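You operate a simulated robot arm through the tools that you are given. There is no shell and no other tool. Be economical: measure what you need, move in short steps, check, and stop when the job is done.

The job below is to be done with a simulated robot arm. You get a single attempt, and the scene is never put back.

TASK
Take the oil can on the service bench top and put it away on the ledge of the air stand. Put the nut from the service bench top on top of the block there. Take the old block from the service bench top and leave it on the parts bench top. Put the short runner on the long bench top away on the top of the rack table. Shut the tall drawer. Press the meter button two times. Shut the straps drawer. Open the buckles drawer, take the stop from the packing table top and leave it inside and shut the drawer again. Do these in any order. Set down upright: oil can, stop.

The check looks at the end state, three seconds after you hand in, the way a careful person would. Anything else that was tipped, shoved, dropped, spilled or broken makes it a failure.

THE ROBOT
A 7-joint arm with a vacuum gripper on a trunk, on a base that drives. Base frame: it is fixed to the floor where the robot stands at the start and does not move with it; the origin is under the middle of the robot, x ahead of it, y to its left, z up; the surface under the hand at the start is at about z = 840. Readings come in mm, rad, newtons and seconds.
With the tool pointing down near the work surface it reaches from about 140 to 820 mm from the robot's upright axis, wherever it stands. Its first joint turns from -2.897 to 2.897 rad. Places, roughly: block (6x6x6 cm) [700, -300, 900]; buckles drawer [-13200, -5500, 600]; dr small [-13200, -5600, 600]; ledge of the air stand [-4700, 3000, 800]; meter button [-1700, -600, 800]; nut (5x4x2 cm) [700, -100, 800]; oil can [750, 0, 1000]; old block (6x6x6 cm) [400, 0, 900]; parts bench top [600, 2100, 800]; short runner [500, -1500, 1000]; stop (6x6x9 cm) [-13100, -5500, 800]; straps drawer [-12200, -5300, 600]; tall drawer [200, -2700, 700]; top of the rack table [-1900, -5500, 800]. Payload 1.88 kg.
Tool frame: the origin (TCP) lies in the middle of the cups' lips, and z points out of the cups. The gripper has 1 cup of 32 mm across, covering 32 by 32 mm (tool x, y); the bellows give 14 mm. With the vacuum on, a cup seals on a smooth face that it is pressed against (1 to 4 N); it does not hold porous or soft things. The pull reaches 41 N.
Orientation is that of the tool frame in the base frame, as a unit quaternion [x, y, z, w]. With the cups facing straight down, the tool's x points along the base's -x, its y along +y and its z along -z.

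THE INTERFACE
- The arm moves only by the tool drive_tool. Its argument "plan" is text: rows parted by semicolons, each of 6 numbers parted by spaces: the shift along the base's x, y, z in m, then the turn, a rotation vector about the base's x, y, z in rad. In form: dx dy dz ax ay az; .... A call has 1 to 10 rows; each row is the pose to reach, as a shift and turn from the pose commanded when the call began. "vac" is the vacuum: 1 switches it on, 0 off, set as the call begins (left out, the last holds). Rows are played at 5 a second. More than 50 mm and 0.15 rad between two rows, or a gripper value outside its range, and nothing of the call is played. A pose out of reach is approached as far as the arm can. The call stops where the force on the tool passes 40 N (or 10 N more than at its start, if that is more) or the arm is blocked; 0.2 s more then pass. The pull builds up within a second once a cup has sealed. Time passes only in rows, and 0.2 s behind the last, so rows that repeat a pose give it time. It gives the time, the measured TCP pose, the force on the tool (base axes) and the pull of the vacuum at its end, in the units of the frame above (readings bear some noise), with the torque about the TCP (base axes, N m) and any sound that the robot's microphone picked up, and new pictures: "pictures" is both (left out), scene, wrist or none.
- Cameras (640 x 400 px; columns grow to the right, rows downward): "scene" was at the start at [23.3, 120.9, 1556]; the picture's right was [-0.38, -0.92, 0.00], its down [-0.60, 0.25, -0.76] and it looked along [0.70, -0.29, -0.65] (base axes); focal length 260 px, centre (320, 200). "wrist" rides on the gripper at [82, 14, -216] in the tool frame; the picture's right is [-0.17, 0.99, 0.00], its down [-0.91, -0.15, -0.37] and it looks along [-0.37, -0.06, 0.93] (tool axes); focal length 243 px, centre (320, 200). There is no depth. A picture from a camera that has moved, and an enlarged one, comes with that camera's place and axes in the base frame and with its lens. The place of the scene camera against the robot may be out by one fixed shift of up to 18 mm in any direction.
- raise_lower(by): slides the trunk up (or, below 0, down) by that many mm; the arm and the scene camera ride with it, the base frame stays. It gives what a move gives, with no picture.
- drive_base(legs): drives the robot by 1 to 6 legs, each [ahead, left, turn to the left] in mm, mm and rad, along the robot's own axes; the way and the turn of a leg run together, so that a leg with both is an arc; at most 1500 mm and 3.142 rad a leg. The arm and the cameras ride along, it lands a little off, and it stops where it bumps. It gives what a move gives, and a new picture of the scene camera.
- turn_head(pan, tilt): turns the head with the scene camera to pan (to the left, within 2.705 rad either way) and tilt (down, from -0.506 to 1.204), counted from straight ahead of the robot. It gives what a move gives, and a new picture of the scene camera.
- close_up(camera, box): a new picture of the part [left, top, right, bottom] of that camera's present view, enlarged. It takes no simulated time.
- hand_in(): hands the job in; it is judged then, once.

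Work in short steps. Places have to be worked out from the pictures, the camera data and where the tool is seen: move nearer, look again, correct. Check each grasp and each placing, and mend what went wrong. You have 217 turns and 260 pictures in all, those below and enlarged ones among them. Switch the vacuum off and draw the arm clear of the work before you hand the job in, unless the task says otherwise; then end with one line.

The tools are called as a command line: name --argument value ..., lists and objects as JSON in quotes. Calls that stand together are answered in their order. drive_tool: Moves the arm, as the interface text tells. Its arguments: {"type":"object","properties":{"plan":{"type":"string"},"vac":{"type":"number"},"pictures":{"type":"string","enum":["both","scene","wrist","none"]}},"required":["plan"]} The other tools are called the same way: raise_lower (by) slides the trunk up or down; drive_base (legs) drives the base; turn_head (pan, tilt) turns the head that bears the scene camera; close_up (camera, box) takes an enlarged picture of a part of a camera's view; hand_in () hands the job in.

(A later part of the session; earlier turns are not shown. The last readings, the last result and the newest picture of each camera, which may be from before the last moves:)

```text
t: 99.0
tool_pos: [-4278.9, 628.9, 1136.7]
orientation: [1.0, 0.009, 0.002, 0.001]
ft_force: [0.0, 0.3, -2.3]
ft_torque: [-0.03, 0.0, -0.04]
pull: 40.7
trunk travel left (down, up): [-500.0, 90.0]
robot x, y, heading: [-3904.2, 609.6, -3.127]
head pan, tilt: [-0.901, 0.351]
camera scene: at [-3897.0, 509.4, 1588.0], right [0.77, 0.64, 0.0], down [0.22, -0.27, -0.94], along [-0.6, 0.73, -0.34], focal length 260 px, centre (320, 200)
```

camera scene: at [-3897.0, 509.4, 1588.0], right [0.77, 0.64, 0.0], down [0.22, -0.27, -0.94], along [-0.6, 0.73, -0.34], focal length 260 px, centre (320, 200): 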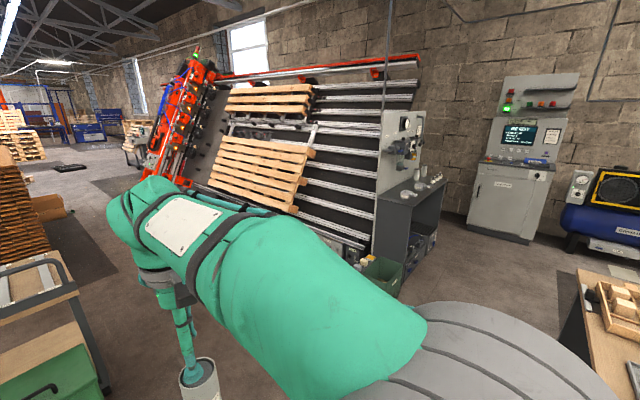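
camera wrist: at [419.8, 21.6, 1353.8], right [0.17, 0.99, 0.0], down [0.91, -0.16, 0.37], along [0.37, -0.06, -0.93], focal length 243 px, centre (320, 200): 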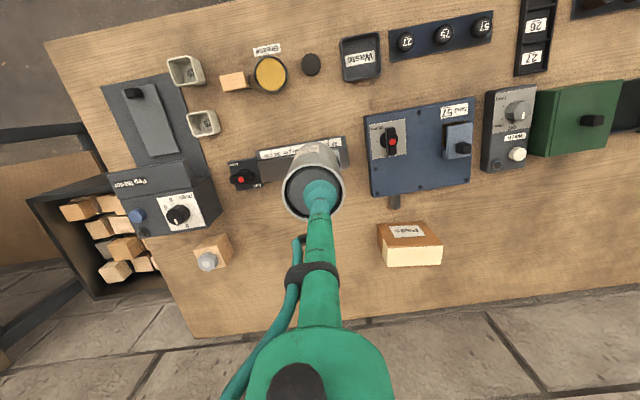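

Ledge front edge x≈-4620, from y≈2530 to 3620, panel at x≈-4930. I strafe right to y≈2950.

drive_base --legs '[[0, 0, -0.015], [0, -1500, 0], [0, -850, 0]]'

turn_head --pan -0.1 --tilt 0.6

```text
t: 110.8
tool_pos: [-4250.0, 2973.8, 1135.9]
orientation: [1.0, -0.013, 0.002, 0.001]
ft_force: [-0.3, -1.1, -3.2]
ft_torque: [-0.02, 0.06, 0.02]
pull: 40.6
trunk travel left (down, up): [-500.0, 90.0]
robot x, y, heading: [-3875.9, 2937.3, 3.12]
head pan, tilt: [-0.901, 0.351]
camera scene: at [-3873.1, 2839.2, 1588.0], right [0.8, 0.6, 0.0], down [0.21, -0.27, -0.94], along [-0.57, 0.75, -0.34], focal length 260 px, centre (320, 200)
```

scene: 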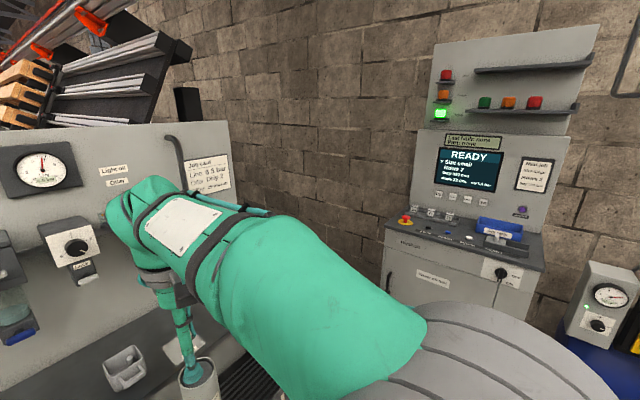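

```text
t: 111.9
tool_pos: [-4250.6, 2975.4, 1136.8]
orientation: [1.0, -0.012, 0.001, 0.001]
ft_force: [0.0, -0.4, -2.1]
ft_torque: [-0.05, -0.04, -0.01]
pull: 40.9
trunk travel left (down, up): [-500.0, 90.0]
robot x, y, heading: [-3876.5, 2940.5, 3.118]
head pan, tilt: [-0.099, 0.6]
camera scene: at [-3904.7, 2775.8, 1565.2], right [0.12, 0.99, 0.0], down [0.56, -0.07, -0.83], along [-0.82, 0.1, -0.56], focal length 260 px, centre (320, 200)
```

scene: 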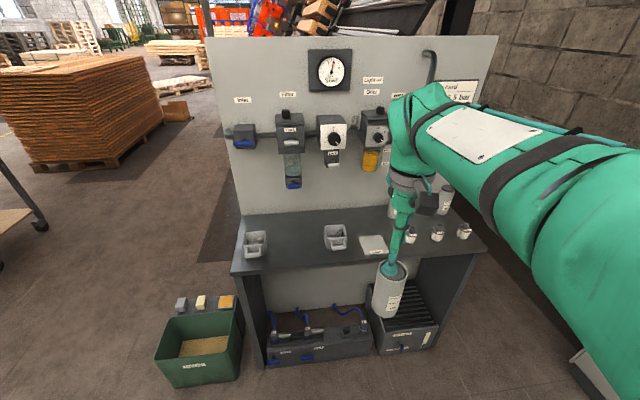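

Free ledge spot between the two bowls, about (-4690,2768). I drive ahead 170 and left 165.

drive_base --legs '[[170, 165, 0.022]]'

```text
t: 113.7
tool_pos: [-4426.3, 2803.4, 1136.0]
orientation: [1.0, -0.001, 0.002, 0.001]
ft_force: [0.4, 0.5, -3.0]
ft_torque: [-0.03, 0.01, 0.01]
pull: 40.5
trunk travel left (down, up): [-500.0, 90.0]
robot x, y, heading: [-4054.3, 2779.3, 3.138]
head pan, tilt: [-0.099, 0.6]
camera scene: at [-4076.5, 2613.7, 1565.2], right [0.1, 0.99, 0.0], down [0.56, -0.06, -0.83], along [-0.82, 0.08, -0.56], focal length 260 px, centre (320, 200)
```

scene: 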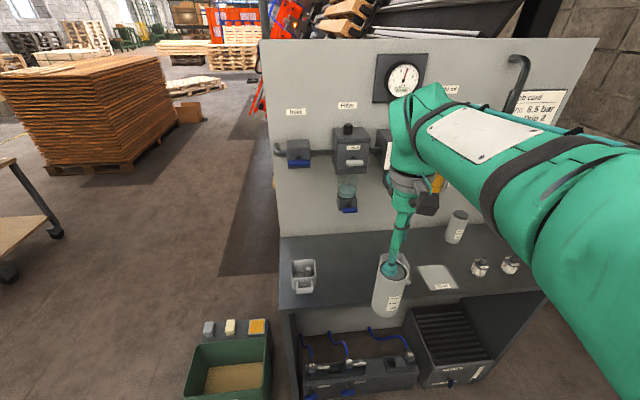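

Bowls sit at y≈2612 and ≈2935; midpoint 2773. I move the can over (-4685,2773) at height and look.

drive_tool --plan "-0.045 -0.005 0 0 0 0;-0.09 -0.01 0 0 0 0;-0.135 -0.015 0 0 0 0;-0.18 -0.02 0 0 0 0;-0.225 -0.025 0 0 0 0;-0.26 -0.03 0 0 0 0;-0.26 -0.03 0 0 0 0" --pictures "both"

```text
t: 115.3
tool_pos: [-4686.5, 2774.3, 1135.7]
orientation: [1.0, -0.001, 0.001, 0.001]
ft_force: [0.6, 1.1, -3.1]
ft_torque: [-0.03, -0.03, -0.01]
pull: 40.1
trunk travel left (down, up): [-500.0, 90.0]
robot x, y, heading: [-4053.5, 2780.8, 3.137]
head pan, tilt: [-0.099, 0.6]
camera scene: at [-4076.8, 2613.6, 1565.2], right [0.1, 0.99, 0.0], down [0.56, -0.06, -0.82], along [-0.82, 0.08, -0.57], focal length 260 px, centre (320, 200)
camera wrist: at [-4604.9, 2760.7, 1352.5], right [-0.17, -0.99, 0.0], down [-0.92, 0.16, 0.37], along [-0.37, 0.06, -0.93], focal length 243 px, centre (320, 200)
```

scene: 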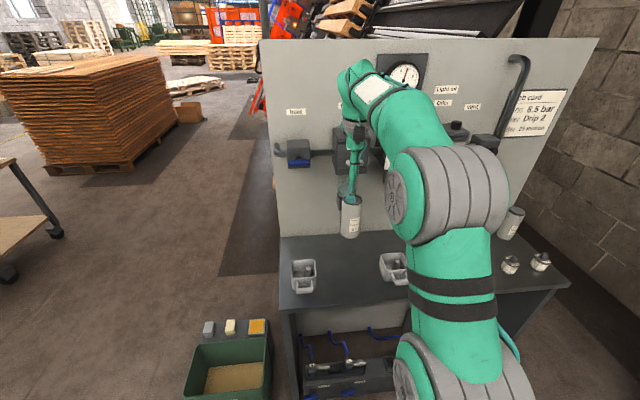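
wrist: 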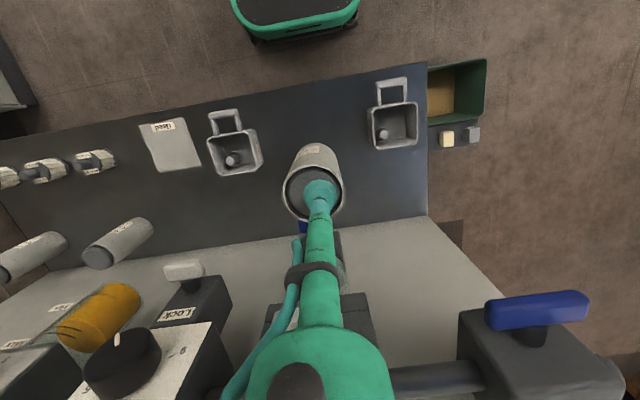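

The filter box behind is near, so I shift 30 mm toward the robot and lower in steps.

drive_tool --plan "0.03 -0.003 0 0 0 0;0.03 -0.003 -0.04 0 0 0;0.03 -0.003 -0.08 0 0 0;0.03 -0.003 -0.12 0 0 0;0.03 -0.003 -0.15 0 0 0;0.03 -0.003 -0.15 0 0 0" --pictures "both"

```text
t: 116.7
tool_pos: [-4656.3, 2772.0, 985.1]
orientation: [1.0, -0.001, 0.003, 0.0]
ft_force: [0.7, 0.0, -2.7]
ft_torque: [0.0, -0.03, 0.03]
pull: 40.8
trunk travel left (down, up): [-500.0, 90.0]
robot x, y, heading: [-4054.1, 2775.2, 3.143]
head pan, tilt: [-0.099, 0.6]
camera scene: at [-4076.8, 2613.7, 1565.2], right [0.1, 0.99, 0.0], down [0.56, -0.06, -0.82], along [-0.82, 0.08, -0.57], focal length 260 px, centre (320, 200)
camera wrist: at [-4575.2, 2757.3, 1202.0], right [-0.17, -0.99, 0.0], down [-0.92, 0.16, 0.37], along [-0.37, 0.06, -0.93], focal length 243 px, centre (320, 200)
```

scene: 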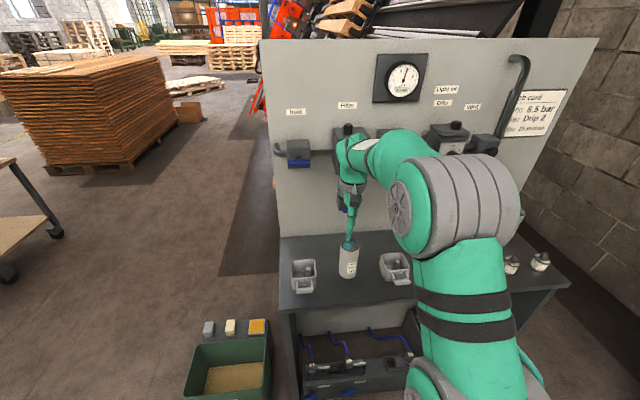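
wrist: 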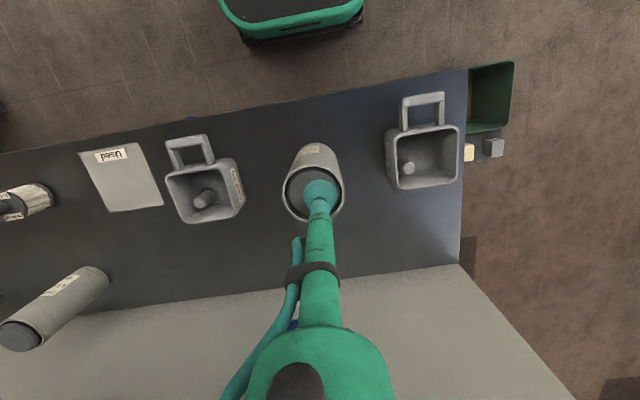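

Well clear of bowls. I continue down slowly, watching force.

drive_tool --plan "0 0 -0.008 0 0 0;0 0 -0.014 0 0 0;0 0 -0.018 0 0 0;0 0 -0.022 0 0 0;0 0 -0.022 0 0 0" --pictures "wrist"

```text
t: 117.9
tool_pos: [-4655.5, 2771.2, 963.9]
orientation: [1.0, -0.001, 0.002, 0.001]
ft_force: [0.1, 1.1, -3.0]
ft_torque: [-0.02, 0.0, -0.03]
pull: 40.7
trunk travel left (down, up): [-500.0, 90.0]
robot x, y, heading: [-4049.5, 2781.4, 3.14]
head pan, tilt: [-0.099, 0.6]
camera wrist: at [-4574.0, 2757.7, 1180.0], right [-0.17, -0.99, 0.0], down [-0.92, 0.16, 0.37], along [-0.37, 0.06, -0.93], focal length 243 px, centre (320, 200)
```

wrist: 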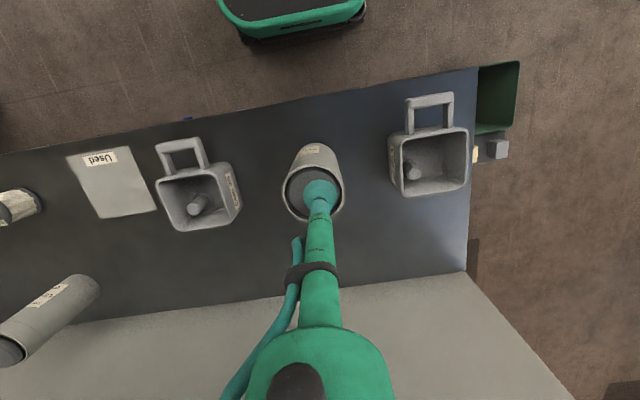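

drive_tool --plan "0 0 -0.006 0 0 0;0 0 -0.012 0 0 0;0 0 -0.017 0 0 0;0 0 -0.022 0 0 0;0 0 -0.026 0 0 0;0 0 -0.03 0 0 0;0 0 -0.03 0 0 0" --pictures "none"

```text
t: 119.5
tool_pos: [-4655.2, 2771.8, 938.7]
orientation: [1.0, -0.001, -0.002, 0.001]
ft_force: [3.4, -0.8, 29.9]
ft_torque: [0.2, 0.01, -0.14]
pull: 40.9
trunk travel left (down, up): [-500.0, 90.0]
robot x, y, heading: [-4052.1, 2779.3, 3.143]
head pan, tilt: [-0.099, 0.6]
```

Contact. I ease off, release and rise straight.

drive_tool --plan "0 0 0.004 0 0 0;0 0 0.004 0 0 0;0 0 0.004 0 0 0;0 0 0.008 0 0 0;0 0 0.025 0 0 0;0 0 0.07 0 0 0;0 0 0.115 0 0 0;0.03 0 0.15 0 0 0;0.075 0 0.16 0 0 0;0.12 0 0.17 0 0 0" --vac 0 --pictures "both"

```text
t: 121.7
tool_pos: [-4534.1, 2769.4, 1103.1]
orientation: [1.0, -0.001, 0.002, -0.001]
ft_force: [0.6, 1.2, -0.5]
ft_torque: [0.01, -0.01, -0.03]
pull: 0.0
trunk travel left (down, up): [-500.0, 90.0]
robot x, y, heading: [-4053.7, 2778.1, 3.142]
head pan, tilt: [-0.099, 0.6]
camera scene: at [-4076.3, 2613.6, 1565.2], right [0.1, 0.99, 0.0], down [0.56, -0.06, -0.83], along [-0.82, 0.08, -0.56], focal length 260 px, centre (320, 200)
camera wrist: at [-4452.7, 2755.9, 1320.5], right [-0.17, -0.99, 0.0], down [-0.92, 0.16, 0.37], along [-0.37, 0.06, -0.93], focal length 243 px, centre (320, 200)
```

scene: 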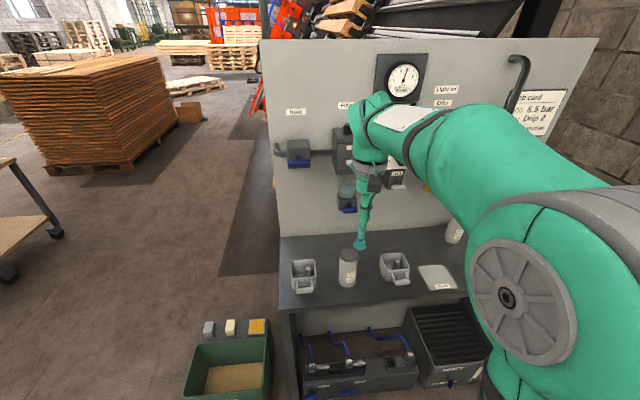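
wrist: 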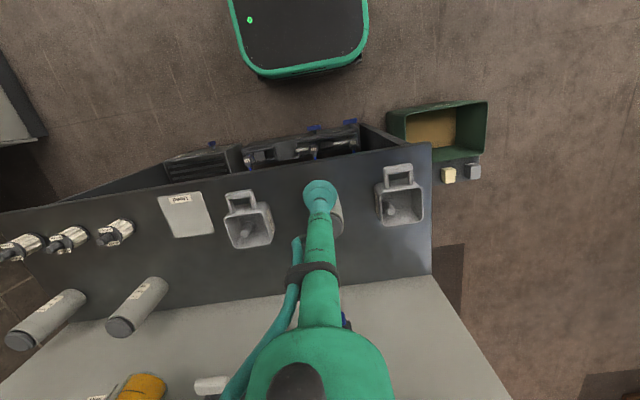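

The oil can stands upright on the ledge. I retract the arm and drive to the corridor, toward the white table with the meter.

drive_tool --plan "0.04 0 0.02 0 0 0;0.08 0 0.04 0 0 0;0.12 0 0.05 0 0 0;0.14 0 0.05 0 0 0" --pictures "none"

drive_base --legs '[[-160, 0, 0], [0, 1500, 0], [0, 660, 0], [-1500, 0, 0], [-700, 0, 0]]'

```text
t: 122.7
tool_pos: [-4396.9, 2770.8, 1152.9]
orientation: [1.0, -0.001, 0.003, 0.001]
ft_force: [0.0, 0.1, 0.3]
ft_torque: [-0.01, 0.0, 0.03]
pull: 0.1
trunk travel left (down, up): [-500.0, 90.0]
robot x, y, heading: [-4049.5, 2779.4, 3.143]
head pan, tilt: [-0.099, 0.6]
```

```text
t: 145.0
tool_pos: [-2043.5, 549.1, 1153.3]
orientation: [1.0, -0.016, 0.001, 0.0]
ft_force: [0.2, 0.6, -0.4]
ft_torque: [0.01, 0.01, 0.0]
pull: 0.1
trunk travel left (down, up): [-500.0, 90.0]
robot x, y, heading: [-1696.4, 549.1, 3.105]
head pan, tilt: [-0.099, 0.6]
camera scene: at [-1727.6, 383.6, 1565.2], right [0.13, 0.99, 0.0], down [0.56, -0.07, -0.83], along [-0.82, 0.11, -0.56], focal length 260 px, centre (320, 200)
```

scene: 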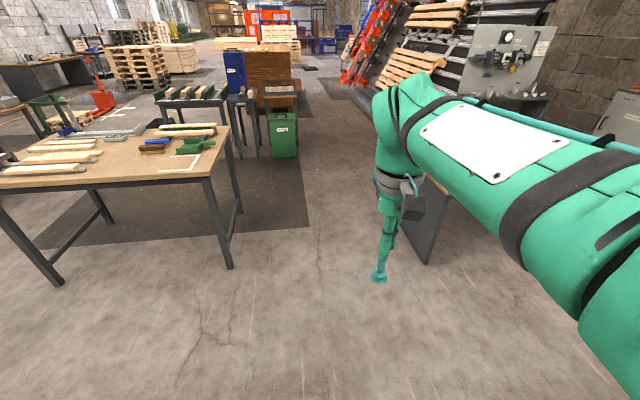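

Now I turn left to face the white table (heading -π/2) and look.

drive_base --legs '[[0, 0, 1.607], [300, 0, 0]]'

```text
t: 151.0
tool_pos: [-1667.5, -91.4, 1153.1]
orientation: [0.695, 0.719, 0.001, -0.001]
ft_force: [-0.3, -0.1, 0.3]
ft_torque: [-0.01, 0.02, -0.02]
pull: 0.1
trunk travel left (down, up): [-500.0, 90.0]
robot x, y, heading: [-1687.0, 251.4, -1.534]
head pan, tilt: [-0.099, 0.6]
camera scene: at [-1528.2, 219.3, 1565.2], right [-1.0, 0.06, 0.0], down [0.04, 0.56, -0.83], along [-0.05, -0.82, -0.56], focal length 260 px, centre (320, 200)
```

scene: 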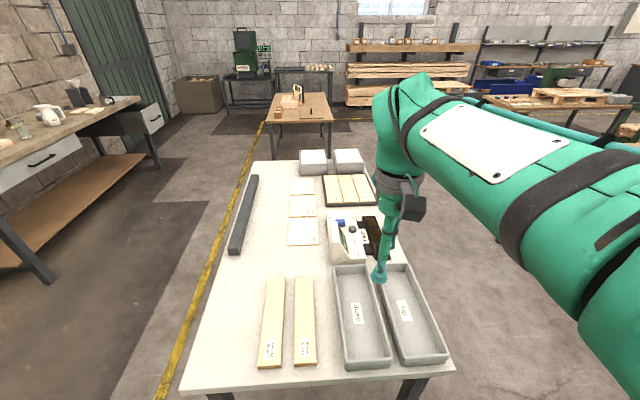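

close_up --camera "scene" --box '[290, 190, 418, 270]'

```text
5.00 times, centred on (354, 230) of scene
camera zoom: at [-1528.2, 219.3, 1565.2], right [-1.0, 0.06, 0.0], down [0.04, 0.56, -0.83], along [-0.05, -0.82, -0.56], focal length 1298 px, centre (150, 50)
```

zoom: 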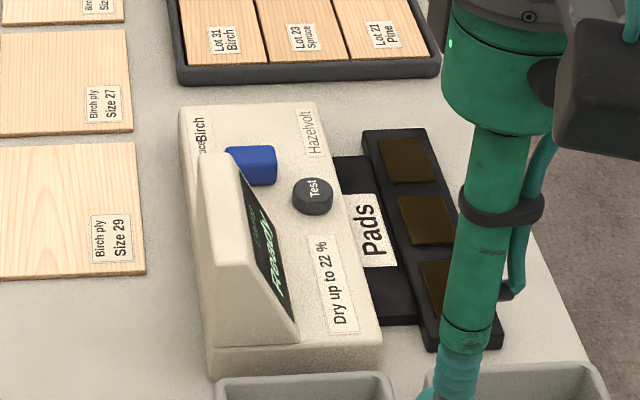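

The Test button is at about (-1707,-568). I center on the table and come nearer.

drive_base --legs '[[0, 160, -0.037], [85, 0, 0]]'

```text
t: 153.1
tool_pos: [-1521.9, -175.0, 1152.9]
orientation: [0.707, 0.707, 0.002, 0.0]
ft_force: [0.6, 0.3, 0.2]
ft_torque: [0.01, 0.01, 0.01]
pull: 0.0
trunk travel left (down, up): [-500.0, 90.0]
robot x, y, heading: [-1529.9, 167.5, -1.569]
head pan, tilt: [-0.099, 0.6]
camera scene: at [-1371.0, 130.3, 1565.2], right [-0.99, 0.1, 0.0], down [0.06, 0.56, -0.83], along [-0.08, -0.82, -0.56], focal length 260 px, centre (320, 200)
```

scene: 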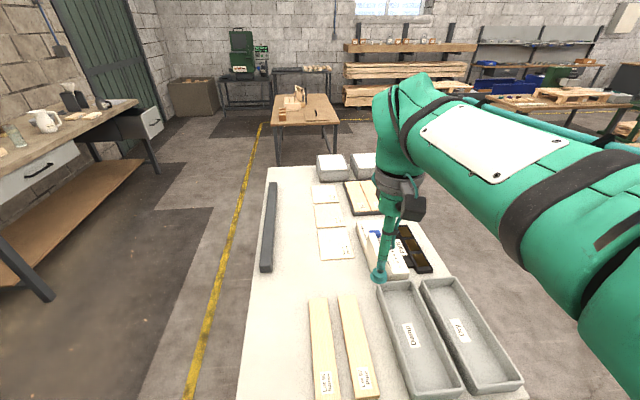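

I move the tool toward (-1690,-500) and look with the wrist camera.

drive_tool --plan "-0.02 -0.04 0 0 0 0;-0.04 -0.08 0 0 0 0;-0.06 -0.12 0 0 0 0;-0.08 -0.16 0 0 0 0;-0.1 -0.2 0 0 0 0;-0.12 -0.24 0 0 0 0;-0.14 -0.28 0 0 0 0;-0.16 -0.32 0 0 0 0;-0.16 -0.34 -0.04 0 0 0;-0.16 -0.34 -0.07 0 0 0" --pictures "wrist"

close_up --camera "wrist" --box '[220, 120, 420, 245]'

```text
t: 155.3
tool_pos: [-1683.3, -513.8, 1082.7]
orientation: [0.708, 0.706, 0.002, -0.002]
ft_force: [0.5, -0.5, 0.3]
ft_torque: [0.01, 0.0, 0.01]
pull: 0.1
trunk travel left (down, up): [-500.0, 90.0]
robot x, y, heading: [-1531.5, 167.5, -1.575]
head pan, tilt: [-0.099, 0.6]
camera wrist: at [-1669.8, -432.0, 1298.6], right [0.99, -0.17, 0.0], down [-0.15, -0.92, 0.37], along [-0.06, -0.37, -0.93], focal length 243 px, centre (320, 200)
```

wrist: 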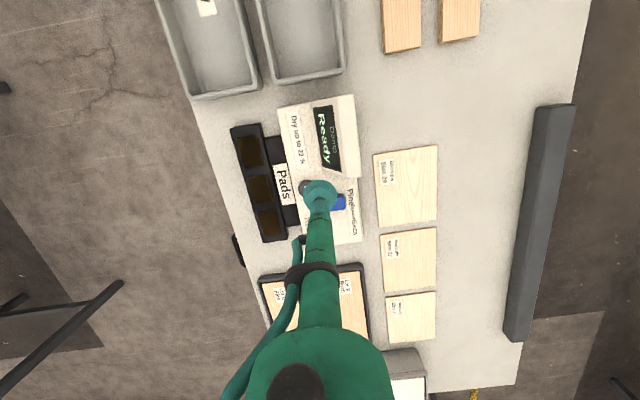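

```text
3.20 times, centred on (320, 182) of wrist
camera zoom: at [-1669.8, -432.0, 1298.6], right [0.99, -0.17, 0.0], down [-0.15, -0.92, 0.37], along [-0.06, -0.37, -0.93], focal length 776 px, centre (320, 256)
```

zoom: 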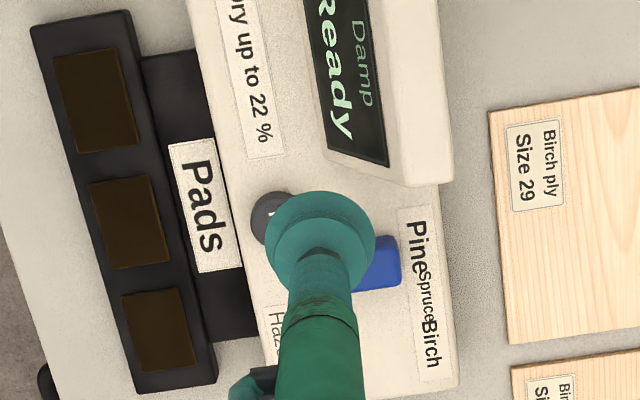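

Button about (-1716,-575). I go lower and a bit beyond it to see it uncovered.

drive_tool --plan "-0.02 -0.04 -0.02 0 0 0;-0.033 -0.08 -0.04 0 0 0;-0.033 -0.1 -0.08 0 0 0;-0.033 -0.1 -0.12 0 0 0;-0.033 -0.1 -0.12 0 0 0" --pictures "wrist"

close_up --camera "wrist" --box '[220, 90, 420, 215]'

```text
t: 156.5
tool_pos: [-1713.2, -614.9, 967.5]
orientation: [0.707, 0.707, -0.001, 0.002]
ft_force: [-0.2, 1.0, 1.5]
ft_torque: [-0.14, 0.06, -0.03]
pull: 0.0
out of reach, approached as far as the arm can: row 3
trunk travel left (down, up): [-500.0, 90.0]
robot x, y, heading: [-1534.9, 167.2, -1.567]
head pan, tilt: [-0.099, 0.6]
camera wrist: at [-1699.8, -532.1, 1182.5], right [0.99, -0.17, 0.0], down [-0.15, -0.91, 0.38], along [-0.06, -0.37, -0.93], focal length 243 px, centre (320, 200)
```

wrist: 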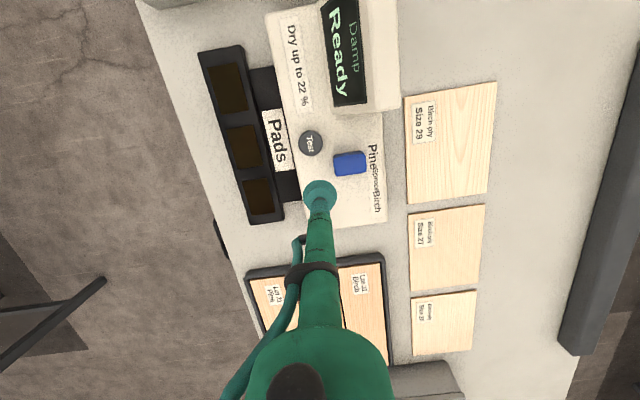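

```text
3.20 times, centred on (320, 152) of wrist
camera zoom: at [-1699.8, -532.1, 1182.5], right [0.99, -0.17, 0.0], down [-0.15, -0.91, 0.38], along [-0.06, -0.37, -0.93], focal length 776 px, centre (320, 352)
```

zoom: 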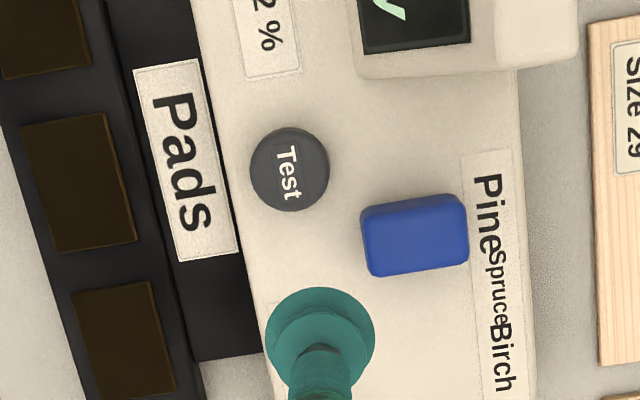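

Button top near (-1720,-578). I move over it and lower to z≈895, vacuum off.

drive_tool --plan "-0.007 0.037 0 0 0 0;-0.007 0.037 -0.04 0 0 0;-0.007 0.037 -0.072 0 0 0;-0.007 0.037 -0.072 0 0 0" --vac 0 --pictures "both"

close_up --camera "scene" --box '[340, 190, 468, 270]'

```text
t: 157.5
tool_pos: [-1730.0, -612.8, 901.1]
orientation: [0.708, 0.707, 0.004, -0.002]
ft_force: [-0.2, 0.8, 0.8]
ft_torque: [0.0, 0.03, 0.03]
pull: 0.1
out of reach, approached as far as the arm can: row 1, 2, 3, 4
trunk travel left (down, up): [-500.0, 90.0]
robot x, y, heading: [-1529.0, 170.3, -1.566]
head pan, tilt: [-0.099, 0.6]
camera scene: at [-1371.1, 130.3, 1565.2], right [-0.99, 0.1, 0.0], down [0.06, 0.56, -0.83], along [-0.08, -0.82, -0.57], focal length 260 px, centre (320, 200)
camera wrist: at [-1716.5, -533.2, 1117.1], right [0.99, -0.17, 0.0], down [-0.15, -0.92, 0.37], along [-0.06, -0.36, -0.93], focal length 243 px, centre (320, 200)
```

scene: 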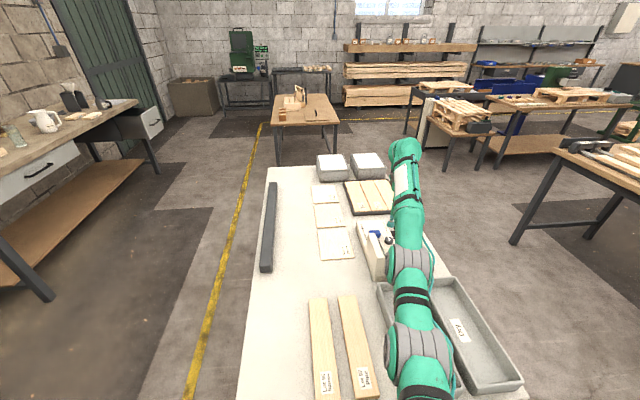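
wrist: 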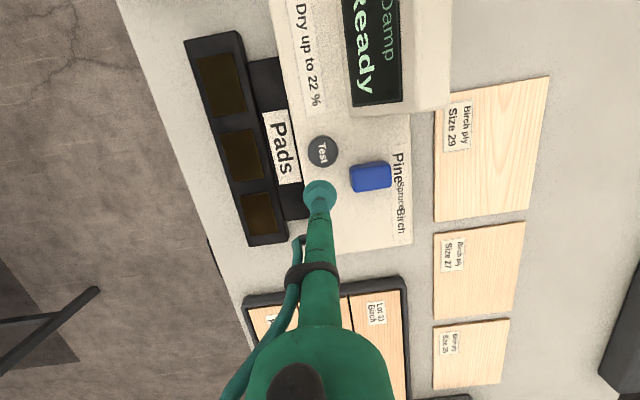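

```text
5.00 times, centred on (404, 230) of scene
camera zoom: at [-1371.1, 130.3, 1565.2], right [-0.99, 0.1, 0.0], down [0.06, 0.56, -0.83], along [-0.08, -0.82, -0.57], focal length 1298 px, centre (-100, 50)
```

zoom: 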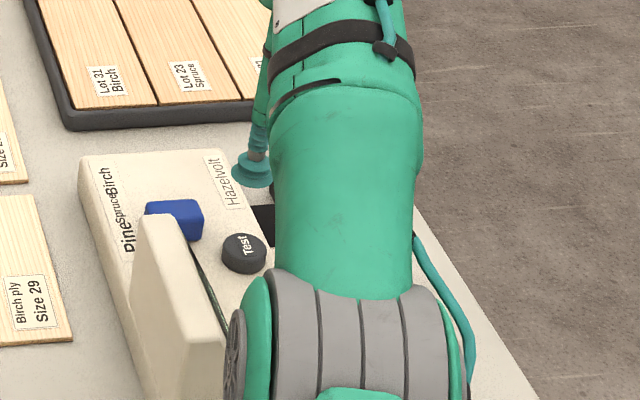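

Button confirmed near (-1721,-578); the last move was limited by reach. I shift toward it and read back the pose.

drive_tool --plan "0.005 0.02 0 0 0 0;0.009 0.036 0 0 0 0;0.009 0.036 0 0 0 0" --pictures "wrist"

close_up --camera "scene" --box '[340, 190, 468, 270]'

```text
t: 158.3
tool_pos: [-1730.6, -612.2, 906.0]
orientation: [0.707, 0.707, 0.003, -0.001]
ft_force: [-0.5, 0.2, 0.2]
ft_torque: [-0.04, -0.03, 0.02]
pull: 0.0
out of reach, approached as far as the arm can: row 1, 2, 3
trunk travel left (down, up): [-500.0, 90.0]
robot x, y, heading: [-1532.2, 168.7, -1.568]
head pan, tilt: [-0.099, 0.6]
camera wrist: at [-1717.1, -531.8, 1122.5], right [0.99, -0.17, 0.0], down [-0.15, -0.92, 0.37], along [-0.06, -0.36, -0.93], focal length 243 px, centre (320, 200)
```

wrist: 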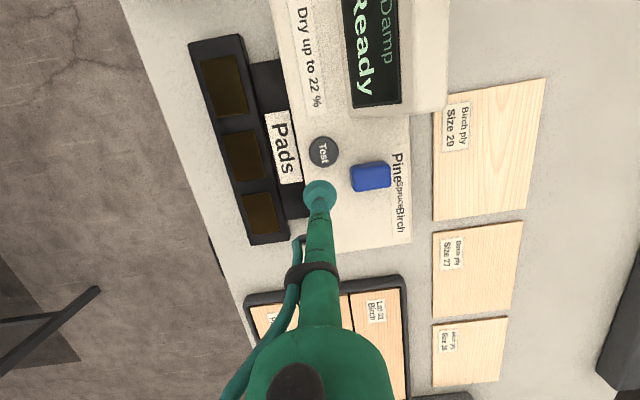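

```text
5.00 times, centred on (404, 230) of scene
camera zoom: at [-1371.1, 130.5, 1565.2], right [-0.99, 0.1, 0.0], down [0.06, 0.56, -0.83], along [-0.08, -0.82, -0.56], focal length 1298 px, centre (-100, 50)
```

zoom: 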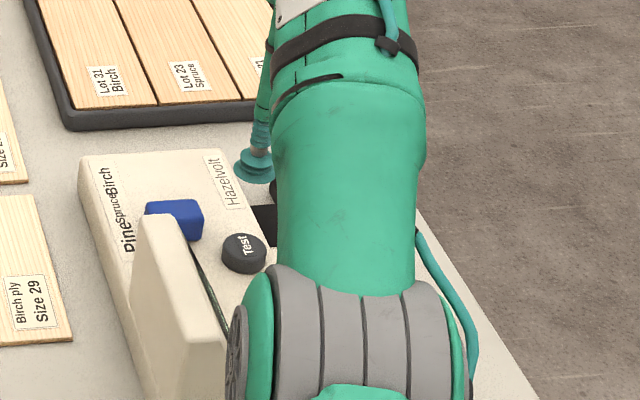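

The arm seems stuck in an odd posture at its limit; I raise it and pull it nearer to recover.

drive_tool --plan "0 0.03 0.04 0 0 0;0 0.06 0.08 0 0 0;0 0.1 0.11 0 0 0;0 0.14 0.13 0 0 0;0 0.14 0.13 0 0 0" --pictures "none"

```text
t: 159.5
tool_pos: [-1752.3, -562.7, 1038.0]
orientation: [0.707, 0.708, 0.005, -0.002]
ft_force: [-0.1, -0.2, 0.8]
ft_torque: [-0.02, 0.0, 0.01]
pull: 0.1
out of reach, approached as far as the arm can: row 1, 2, 3, 4, 5
trunk travel left (down, up): [-500.0, 90.0]
robot x, y, heading: [-1530.4, 167.0, -1.569]
head pan, tilt: [-0.099, 0.6]
```

drive_tool --plan "0.02 0.04 0.02 0 0 0;0.04 0.08 0.03 0 0 0;0.06 0.12 0.04 0 0 0;0.08 0.16 0.05 0 0 0;0.1 0.2 0.06 0 0 0;0.1 0.2 0.06 0 0 0" --pictures "scene"

```text
t: 161.1
tool_pos: [-1686.5, -475.4, 1050.6]
orientation: [0.708, 0.707, -0.001, 0.002]
ft_force: [-0.4, -1.0, -0.9]
ft_torque: [0.1, -0.04, -0.01]
pull: 0.1
out of reach, approached as far as the arm can: row 1, 2
trunk travel left (down, up): [-500.0, 90.0]
robot x, y, heading: [-1530.6, 167.7, -1.567]
head pan, tilt: [-0.099, 0.6]
stopped in row 6: the arm was blocked; the commanded pose is now the measured one
camera scene: at [-1371.4, 129.0, 1565.2], right [-0.99, 0.1, 0.0], down [0.06, 0.56, -0.82], along [-0.08, -0.82, -0.57], focal length 260 px, centre (320, 200)
```

scene: 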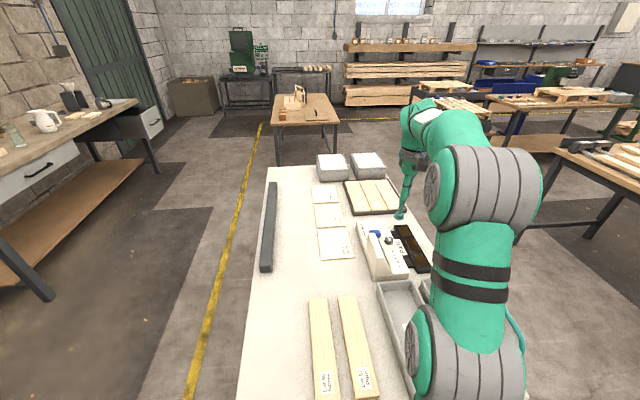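

close_up --camera "scene" --box '[320, 200, 560, 400]'

drive_tool --plan "0 0 0.03 0 0 0;0 0.04 0.05 0 0 0;0 0.08 0.07 0 0 0;0 0.08 0.07 0 0 0" --pictures "scene"

```text
2.00 times, centred on (440, 300) of scene
camera zoom: at [-1371.4, 129.0, 1565.2], right [-0.99, 0.1, 0.0], down [0.06, 0.56, -0.82], along [-0.08, -0.82, -0.57], focal length 519 px, centre (80, 0)
```

zoom: 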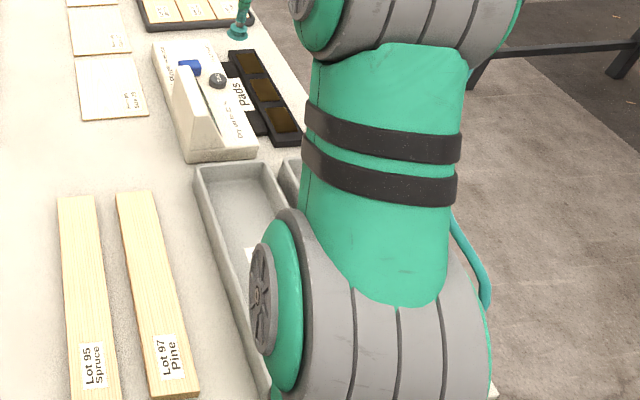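

```text
t: 162.1
tool_pos: [-1686.2, -391.5, 1124.0]
orientation: [0.707, 0.707, -0.004, 0.003]
ft_force: [0.3, 0.5, 0.1]
ft_torque: [-0.02, 0.02, 0.02]
pull: 0.1
trunk travel left (down, up): [-500.0, 90.0]
robot x, y, heading: [-1533.3, 166.5, -1.572]
head pan, tilt: [-0.099, 0.6]
camera scene: at [-1371.0, 130.9, 1565.2], right [-0.99, 0.1, 0.0], down [0.06, 0.56, -0.83], along [-0.08, -0.82, -0.56], focal length 260 px, centre (320, 200)
```

scene: 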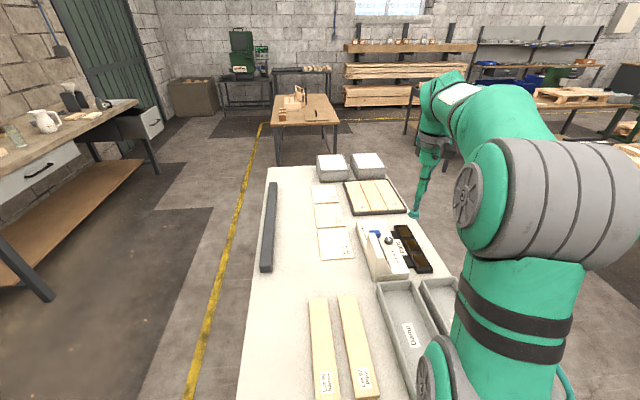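

Recovered; nothing seems moved. The button is nearer the table's west edge (x≈-1940), so I'll go round and press it from there.

drive_tool --plan "0.03 0.035 0 0 0 0;0.06 0.07 0 0 0 0;0.09 0.105 0.01 0 0 0;0.12 0.14 0.02 0 0 0;0.15 0.175 0.03 0 0 0;0.15 0.21 0.03 0 0 0" --pictures "none"

drive_base --legs '[[-350, 0, 0], [0, -900, 0], [0, 0, 1.57], [0, -1080, 0]]'

```text
t: 163.5
tool_pos: [-1536.9, -183.4, 1151.3]
orientation: [0.707, 0.707, -0.004, 0.003]
ft_force: [0.7, -0.8, -0.7]
ft_torque: [0.0, 0.0, 0.03]
pull: 0.1
trunk travel left (down, up): [-500.0, 90.0]
robot x, y, heading: [-1528.2, 168.6, -1.573]
head pan, tilt: [-0.099, 0.6]
```

```text
t: 179.1
tool_pos: [-2100.0, -588.7, 1152.5]
orientation: [0.013, 1.0, -0.001, 0.006]
ft_force: [0.7, 0.2, -0.1]
ft_torque: [0.01, 0.0, -0.02]
pull: 0.0
trunk travel left (down, up): [-500.0, 90.0]
robot x, y, heading: [-2452.8, -570.6, -0.024]
head pan, tilt: [-0.099, 0.6]
camera scene: at [-2415.7, -429.1, 1565.2], right [-0.12, -0.99, 0.0], down [-0.56, 0.07, -0.83], along [0.82, -0.1, -0.56], focal length 260 px, centre (320, 200)
```

scene: 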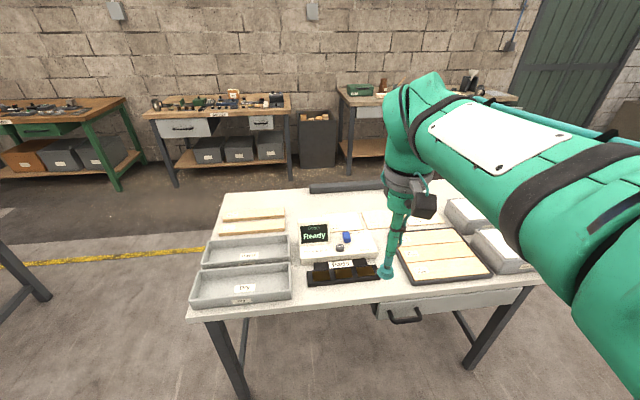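

Good frontal access. I drive ahead 210.

drive_base --legs '[[210, 0, 0.024]]'

```text
t: 180.7
tool_pos: [-1893.2, -582.1, 1152.2]
orientation: [0.001, 1.0, -0.001, 0.005]
ft_force: [-0.3, 0.1, -0.5]
ft_torque: [0.01, 0.01, 0.01]
pull: 0.0
trunk travel left (down, up): [-500.0, 90.0]
robot x, y, heading: [-2243.5, -578.4, -0.005]
head pan, tilt: [-0.099, 0.6]
camera scene: at [-2212.6, -430.9, 1565.2], right [-0.1, -0.99, 0.0], down [-0.56, 0.06, -0.83], along [0.82, -0.08, -0.56], focal length 260 px, centre (320, 200)
```

scene: 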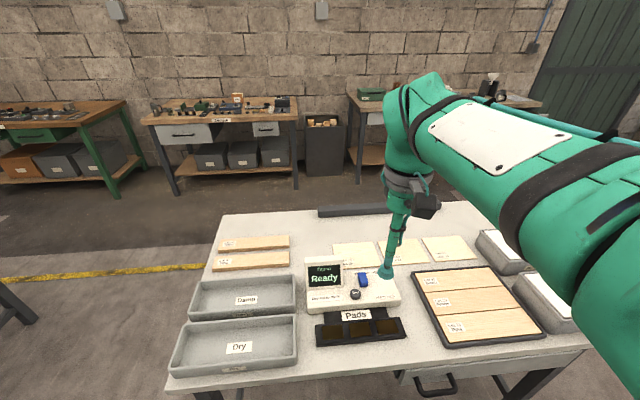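

I move over the button at (-1721,-578), lower to z≈950 and look.

drive_tool --plan "0.04 0.004 -0.02 0 0 0;0.08 0.004 -0.05 0 0 0;0.12 0.004 -0.08 0 0 0;0.16 0.004 -0.11 0 0 0;0.19 0.004 -0.15 0 0 0;0.19 0.004 -0.19 0 0 0;0.19 0.004 -0.19 0 0 0" --pictures "wrist"

close_up --camera "wrist" --box '[240, 110, 400, 210]'

```text
t: 182.3
tool_pos: [-1702.0, -579.1, 963.3]
orientation: [0.0, 1.0, 0.0, 0.005]
ft_force: [-0.9, 0.3, 0.4]
ft_torque: [0.02, 0.01, 0.01]
pull: 0.0
trunk travel left (down, up): [-500.0, 90.0]
robot x, y, heading: [-2244.7, -576.2, -0.002]
head pan, tilt: [-0.099, 0.6]
camera wrist: at [-1785.4, -563.9, 1177.3], right [0.17, 0.99, 0.0], down [0.91, -0.15, 0.38], along [0.38, -0.06, -0.92], focal length 243 px, centre (320, 200)
```

wrist: 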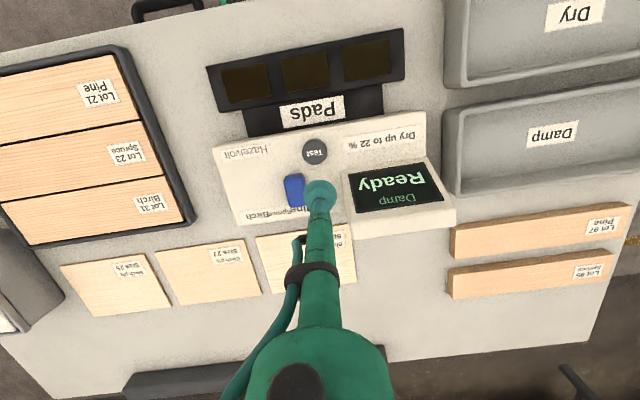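

```text
4.00 times, centred on (320, 160) of wrist
camera zoom: at [-1785.4, -563.9, 1177.3], right [0.17, 0.99, 0.0], down [0.91, -0.15, 0.38], along [0.38, -0.06, -0.92], focal length 970 px, centre (320, 360)
```

zoom: 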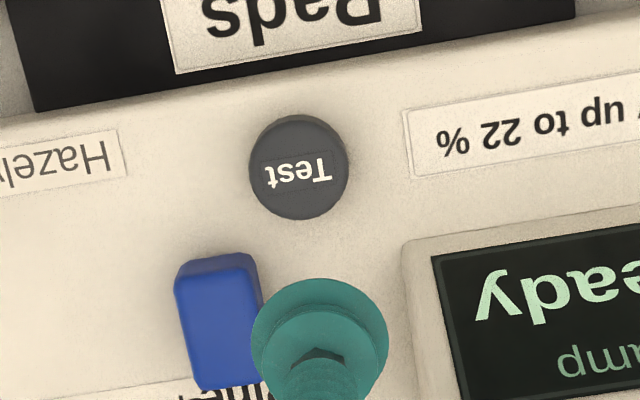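

I go over the button at (-1724,-579) and lower to z≈885.

drive_tool --plan "-0.022 0 0 0 0 0;-0.022 0 -0.04 0 0 0;-0.022 0 -0.075 0 0 0;-0.022 0 -0.075 0 0 0" --pictures "both"

close_up --camera "scene" --box '[290, 240, 418, 320]'

```text
t: 183.3
tool_pos: [-1724.0, -578.1, 884.8]
orientation: [0.001, 1.0, 0.0, 0.006]
ft_force: [-0.7, -0.7, -0.3]
ft_torque: [0.02, 0.02, -0.03]
pull: 0.0
trunk travel left (down, up): [-500.0, 90.0]
robot x, y, heading: [-2245.5, -574.1, 0.001]
head pan, tilt: [-0.099, 0.6]
camera scene: at [-2212.4, -430.9, 1565.2], right [-0.1, -0.99, 0.0], down [-0.56, 0.06, -0.82], along [0.82, -0.08, -0.57], focal length 260 px, centre (320, 200)
camera wrist: at [-1808.5, -563.1, 1100.4], right [0.17, 0.99, 0.0], down [0.91, -0.15, 0.38], along [0.38, -0.06, -0.92], focal length 243 px, centre (320, 200)
```

scene: 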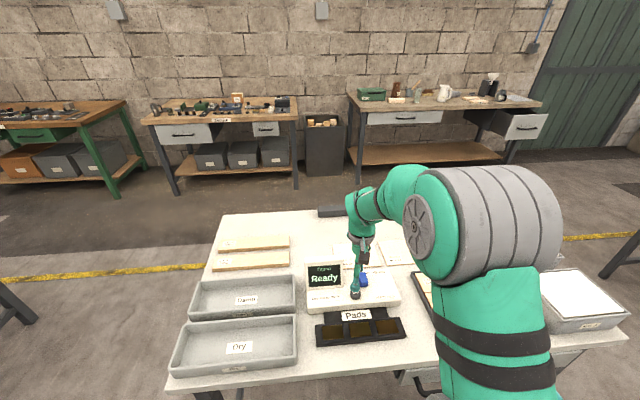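
wrist: 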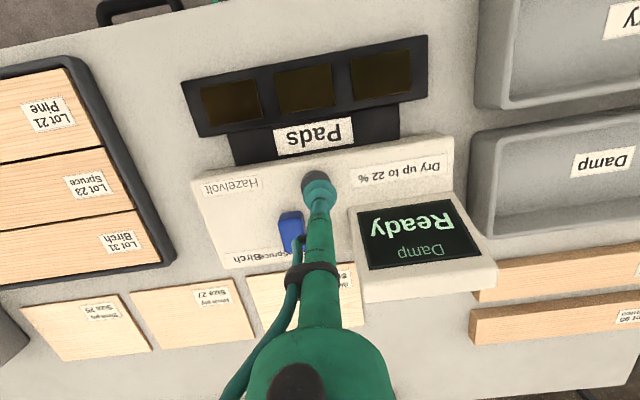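

```text
5.00 times, centred on (354, 280) of scene
camera zoom: at [-2212.4, -430.9, 1565.2], right [-0.1, -0.99, 0.0], down [-0.56, 0.06, -0.82], along [0.82, -0.08, -0.57], focal length 1298 px, centre (150, -200)
```

zoom: 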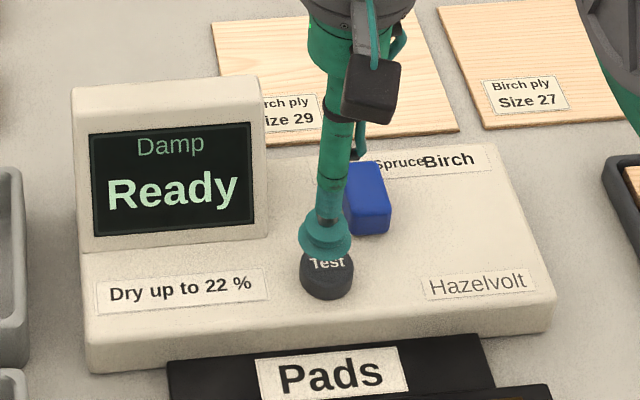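

Aligned just above the button. I press slowly and watch force and sound.

drive_tool --plan "0 0 -0.005 0 0 0;0 0 -0.009 0 0 0;0 0 -0.012 0 0 0;0 0 -0.014 0 0 0" --pictures "none"

```text
t: 184.3
tool_pos: [-1725.5, -577.3, 873.5]
orientation: [-0.001, 1.0, -0.001, 0.004]
ft_force: [0.5, 0.3, 0.2]
ft_torque: [0.0, 0.0, -0.02]
pull: 0.1
trunk travel left (down, up): [-500.0, 90.0]
robot x, y, heading: [-2245.3, -574.7, -0.002]
head pan, tilt: [-0.099, 0.6]
```

drive_tool --plan "0 0 -0.003 0 0 0;0 0 -0.006 0 0 0;0 0 -0.009 0 0 0;0 0 -0.012 0 0 0" --pictures "none"

```text
t: 185.3
tool_pos: [-1725.3, -579.3, 861.0]
orientation: [0.001, 1.0, -0.001, 0.005]
ft_force: [0.8, 0.4, 0.0]
ft_torque: [0.01, 0.02, 0.01]
pull: 0.0
trunk travel left (down, up): [-500.0, 90.0]
robot x, y, heading: [-2247.1, -576.8, -0.003]
head pan, tilt: [-0.099, 0.6]
```

close_up --camera "scene" --box '[322, 260, 386, 300]'

drive_tool --plan "0 0 -0.002 0 0 0;0 0 -0.004 0 0 0;0 0 -0.006 0 0 0;0 0 -0.008 0 0 0" --pictures "none"

```text
10.00 times, centred on (354, 280) of scene
camera zoom: at [-2212.6, -430.9, 1565.2], right [-0.1, -0.99, 0.0], down [-0.56, 0.06, -0.83], along [0.82, -0.08, -0.56], focal length 2597 px, centre (-20, -600)
```

zoom: 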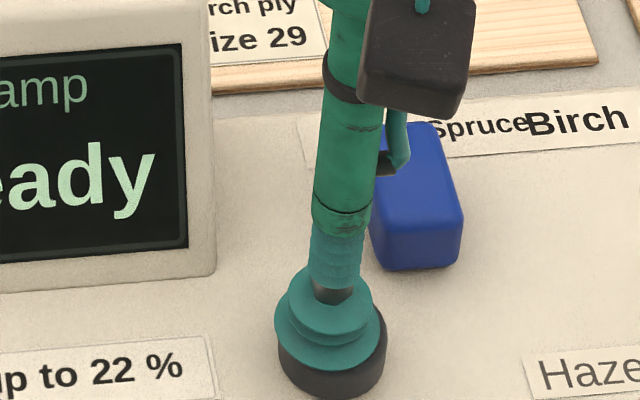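

```text
t: 186.3
tool_pos: [-1724.9, -578.4, 853.5]
orientation: [0.001, 1.0, -0.001, 0.004]
ft_force: [0.7, 0.0, 0.0]
ft_torque: [-0.03, 0.01, 0.01]
pull: 0.1
trunk travel left (down, up): [-500.0, 90.0]
robot x, y, heading: [-2243.6, -573.2, 0.004]
head pan, tilt: [-0.099, 0.6]
```

drive_tool --plan "0 0 -0.002 0 0 0;0 0 -0.004 0 0 0;0 0 -0.006 0 0 0;0 0 -0.008 0 0 0" --pictures "none"

close_up --camera "scene" --box '[290, 240, 418, 320]'

```text
t: 187.3
tool_pos: [-1725.6, -579.0, 844.4]
orientation: [0.001, 1.0, -0.001, 0.005]
ft_force: [-0.8, 0.6, 2.7]
ft_torque: [-0.02, 0.01, -0.02]
pull: 0.1
trunk travel left (down, up): [-500.0, 90.0]
robot x, y, heading: [-2243.0, -575.2, 0.003]
head pan, tilt: [-0.099, 0.6]
heard: click
```

```text
5.00 times, centred on (354, 280) of scene
camera zoom: at [-2212.9, -430.9, 1565.2], right [-0.1, -0.99, 0.0], down [-0.56, 0.06, -0.83], along [0.82, -0.08, -0.56], focal length 1298 px, centre (150, -200)
```

zoom: 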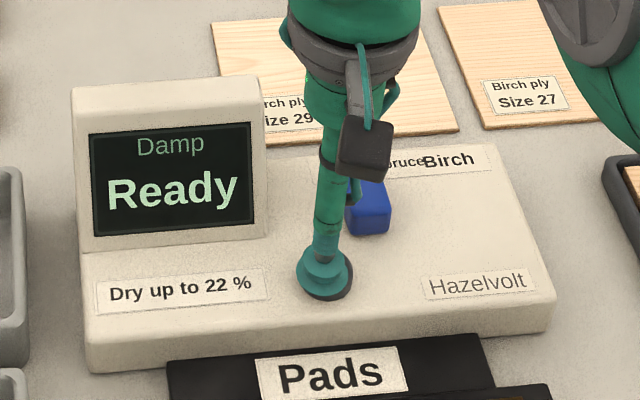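

Click one. I lift 20 mm, and view the display.

drive_tool --plan "0 0 0.006 0 0 0;0 0 0.015 0 0 0;0 0 0.02 0 0 0;0 0 0.02 0 0 0" --pictures "none"

close_up --camera "scene" --box '[290, 240, 418, 320]'

```text
t: 188.3
tool_pos: [-1724.7, -577.9, 865.7]
orientation: [-0.001, 1.0, -0.001, 0.005]
ft_force: [0.0, 0.4, -0.2]
ft_torque: [-0.02, -0.04, -0.02]
pull: 0.0
trunk travel left (down, up): [-500.0, 90.0]
robot x, y, heading: [-2248.1, -576.1, 0.0]
head pan, tilt: [-0.099, 0.6]
```

```text
5.00 times, centred on (354, 280) of scene
camera zoom: at [-2212.6, -430.9, 1565.2], right [-0.1, -0.99, 0.0], down [-0.56, 0.06, -0.83], along [0.82, -0.08, -0.56], focal length 1298 px, centre (150, -200)
```

zoom: 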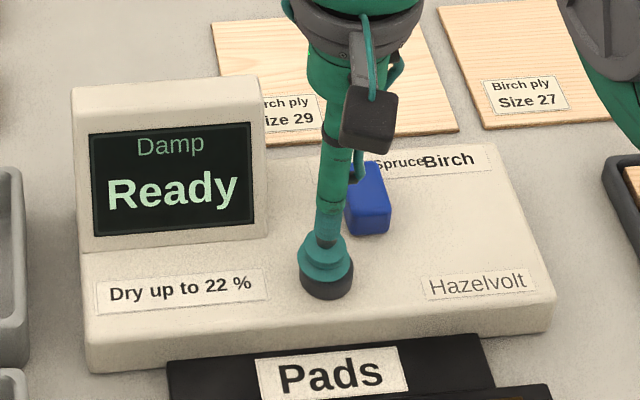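

Second press.

drive_tool --plan "0 0 -0.010 0 0 0;0 0 -0.015 0 0 0;0 0 -0.018 0 0 0;0 0 -0.0205 0 0 0" --pictures "none"

```text
t: 189.3
tool_pos: [-1724.8, -579.0, 845.7]
orientation: [0.0, 1.0, -0.001, 0.005]
ft_force: [1.0, 0.5, 2.6]
ft_torque: [-0.03, 0.02, 0.0]
pull: 0.1
trunk travel left (down, up): [-500.0, 90.0]
robot x, y, heading: [-2244.0, -575.9, 0.001]
head pan, tilt: [-0.099, 0.6]
heard: click
```

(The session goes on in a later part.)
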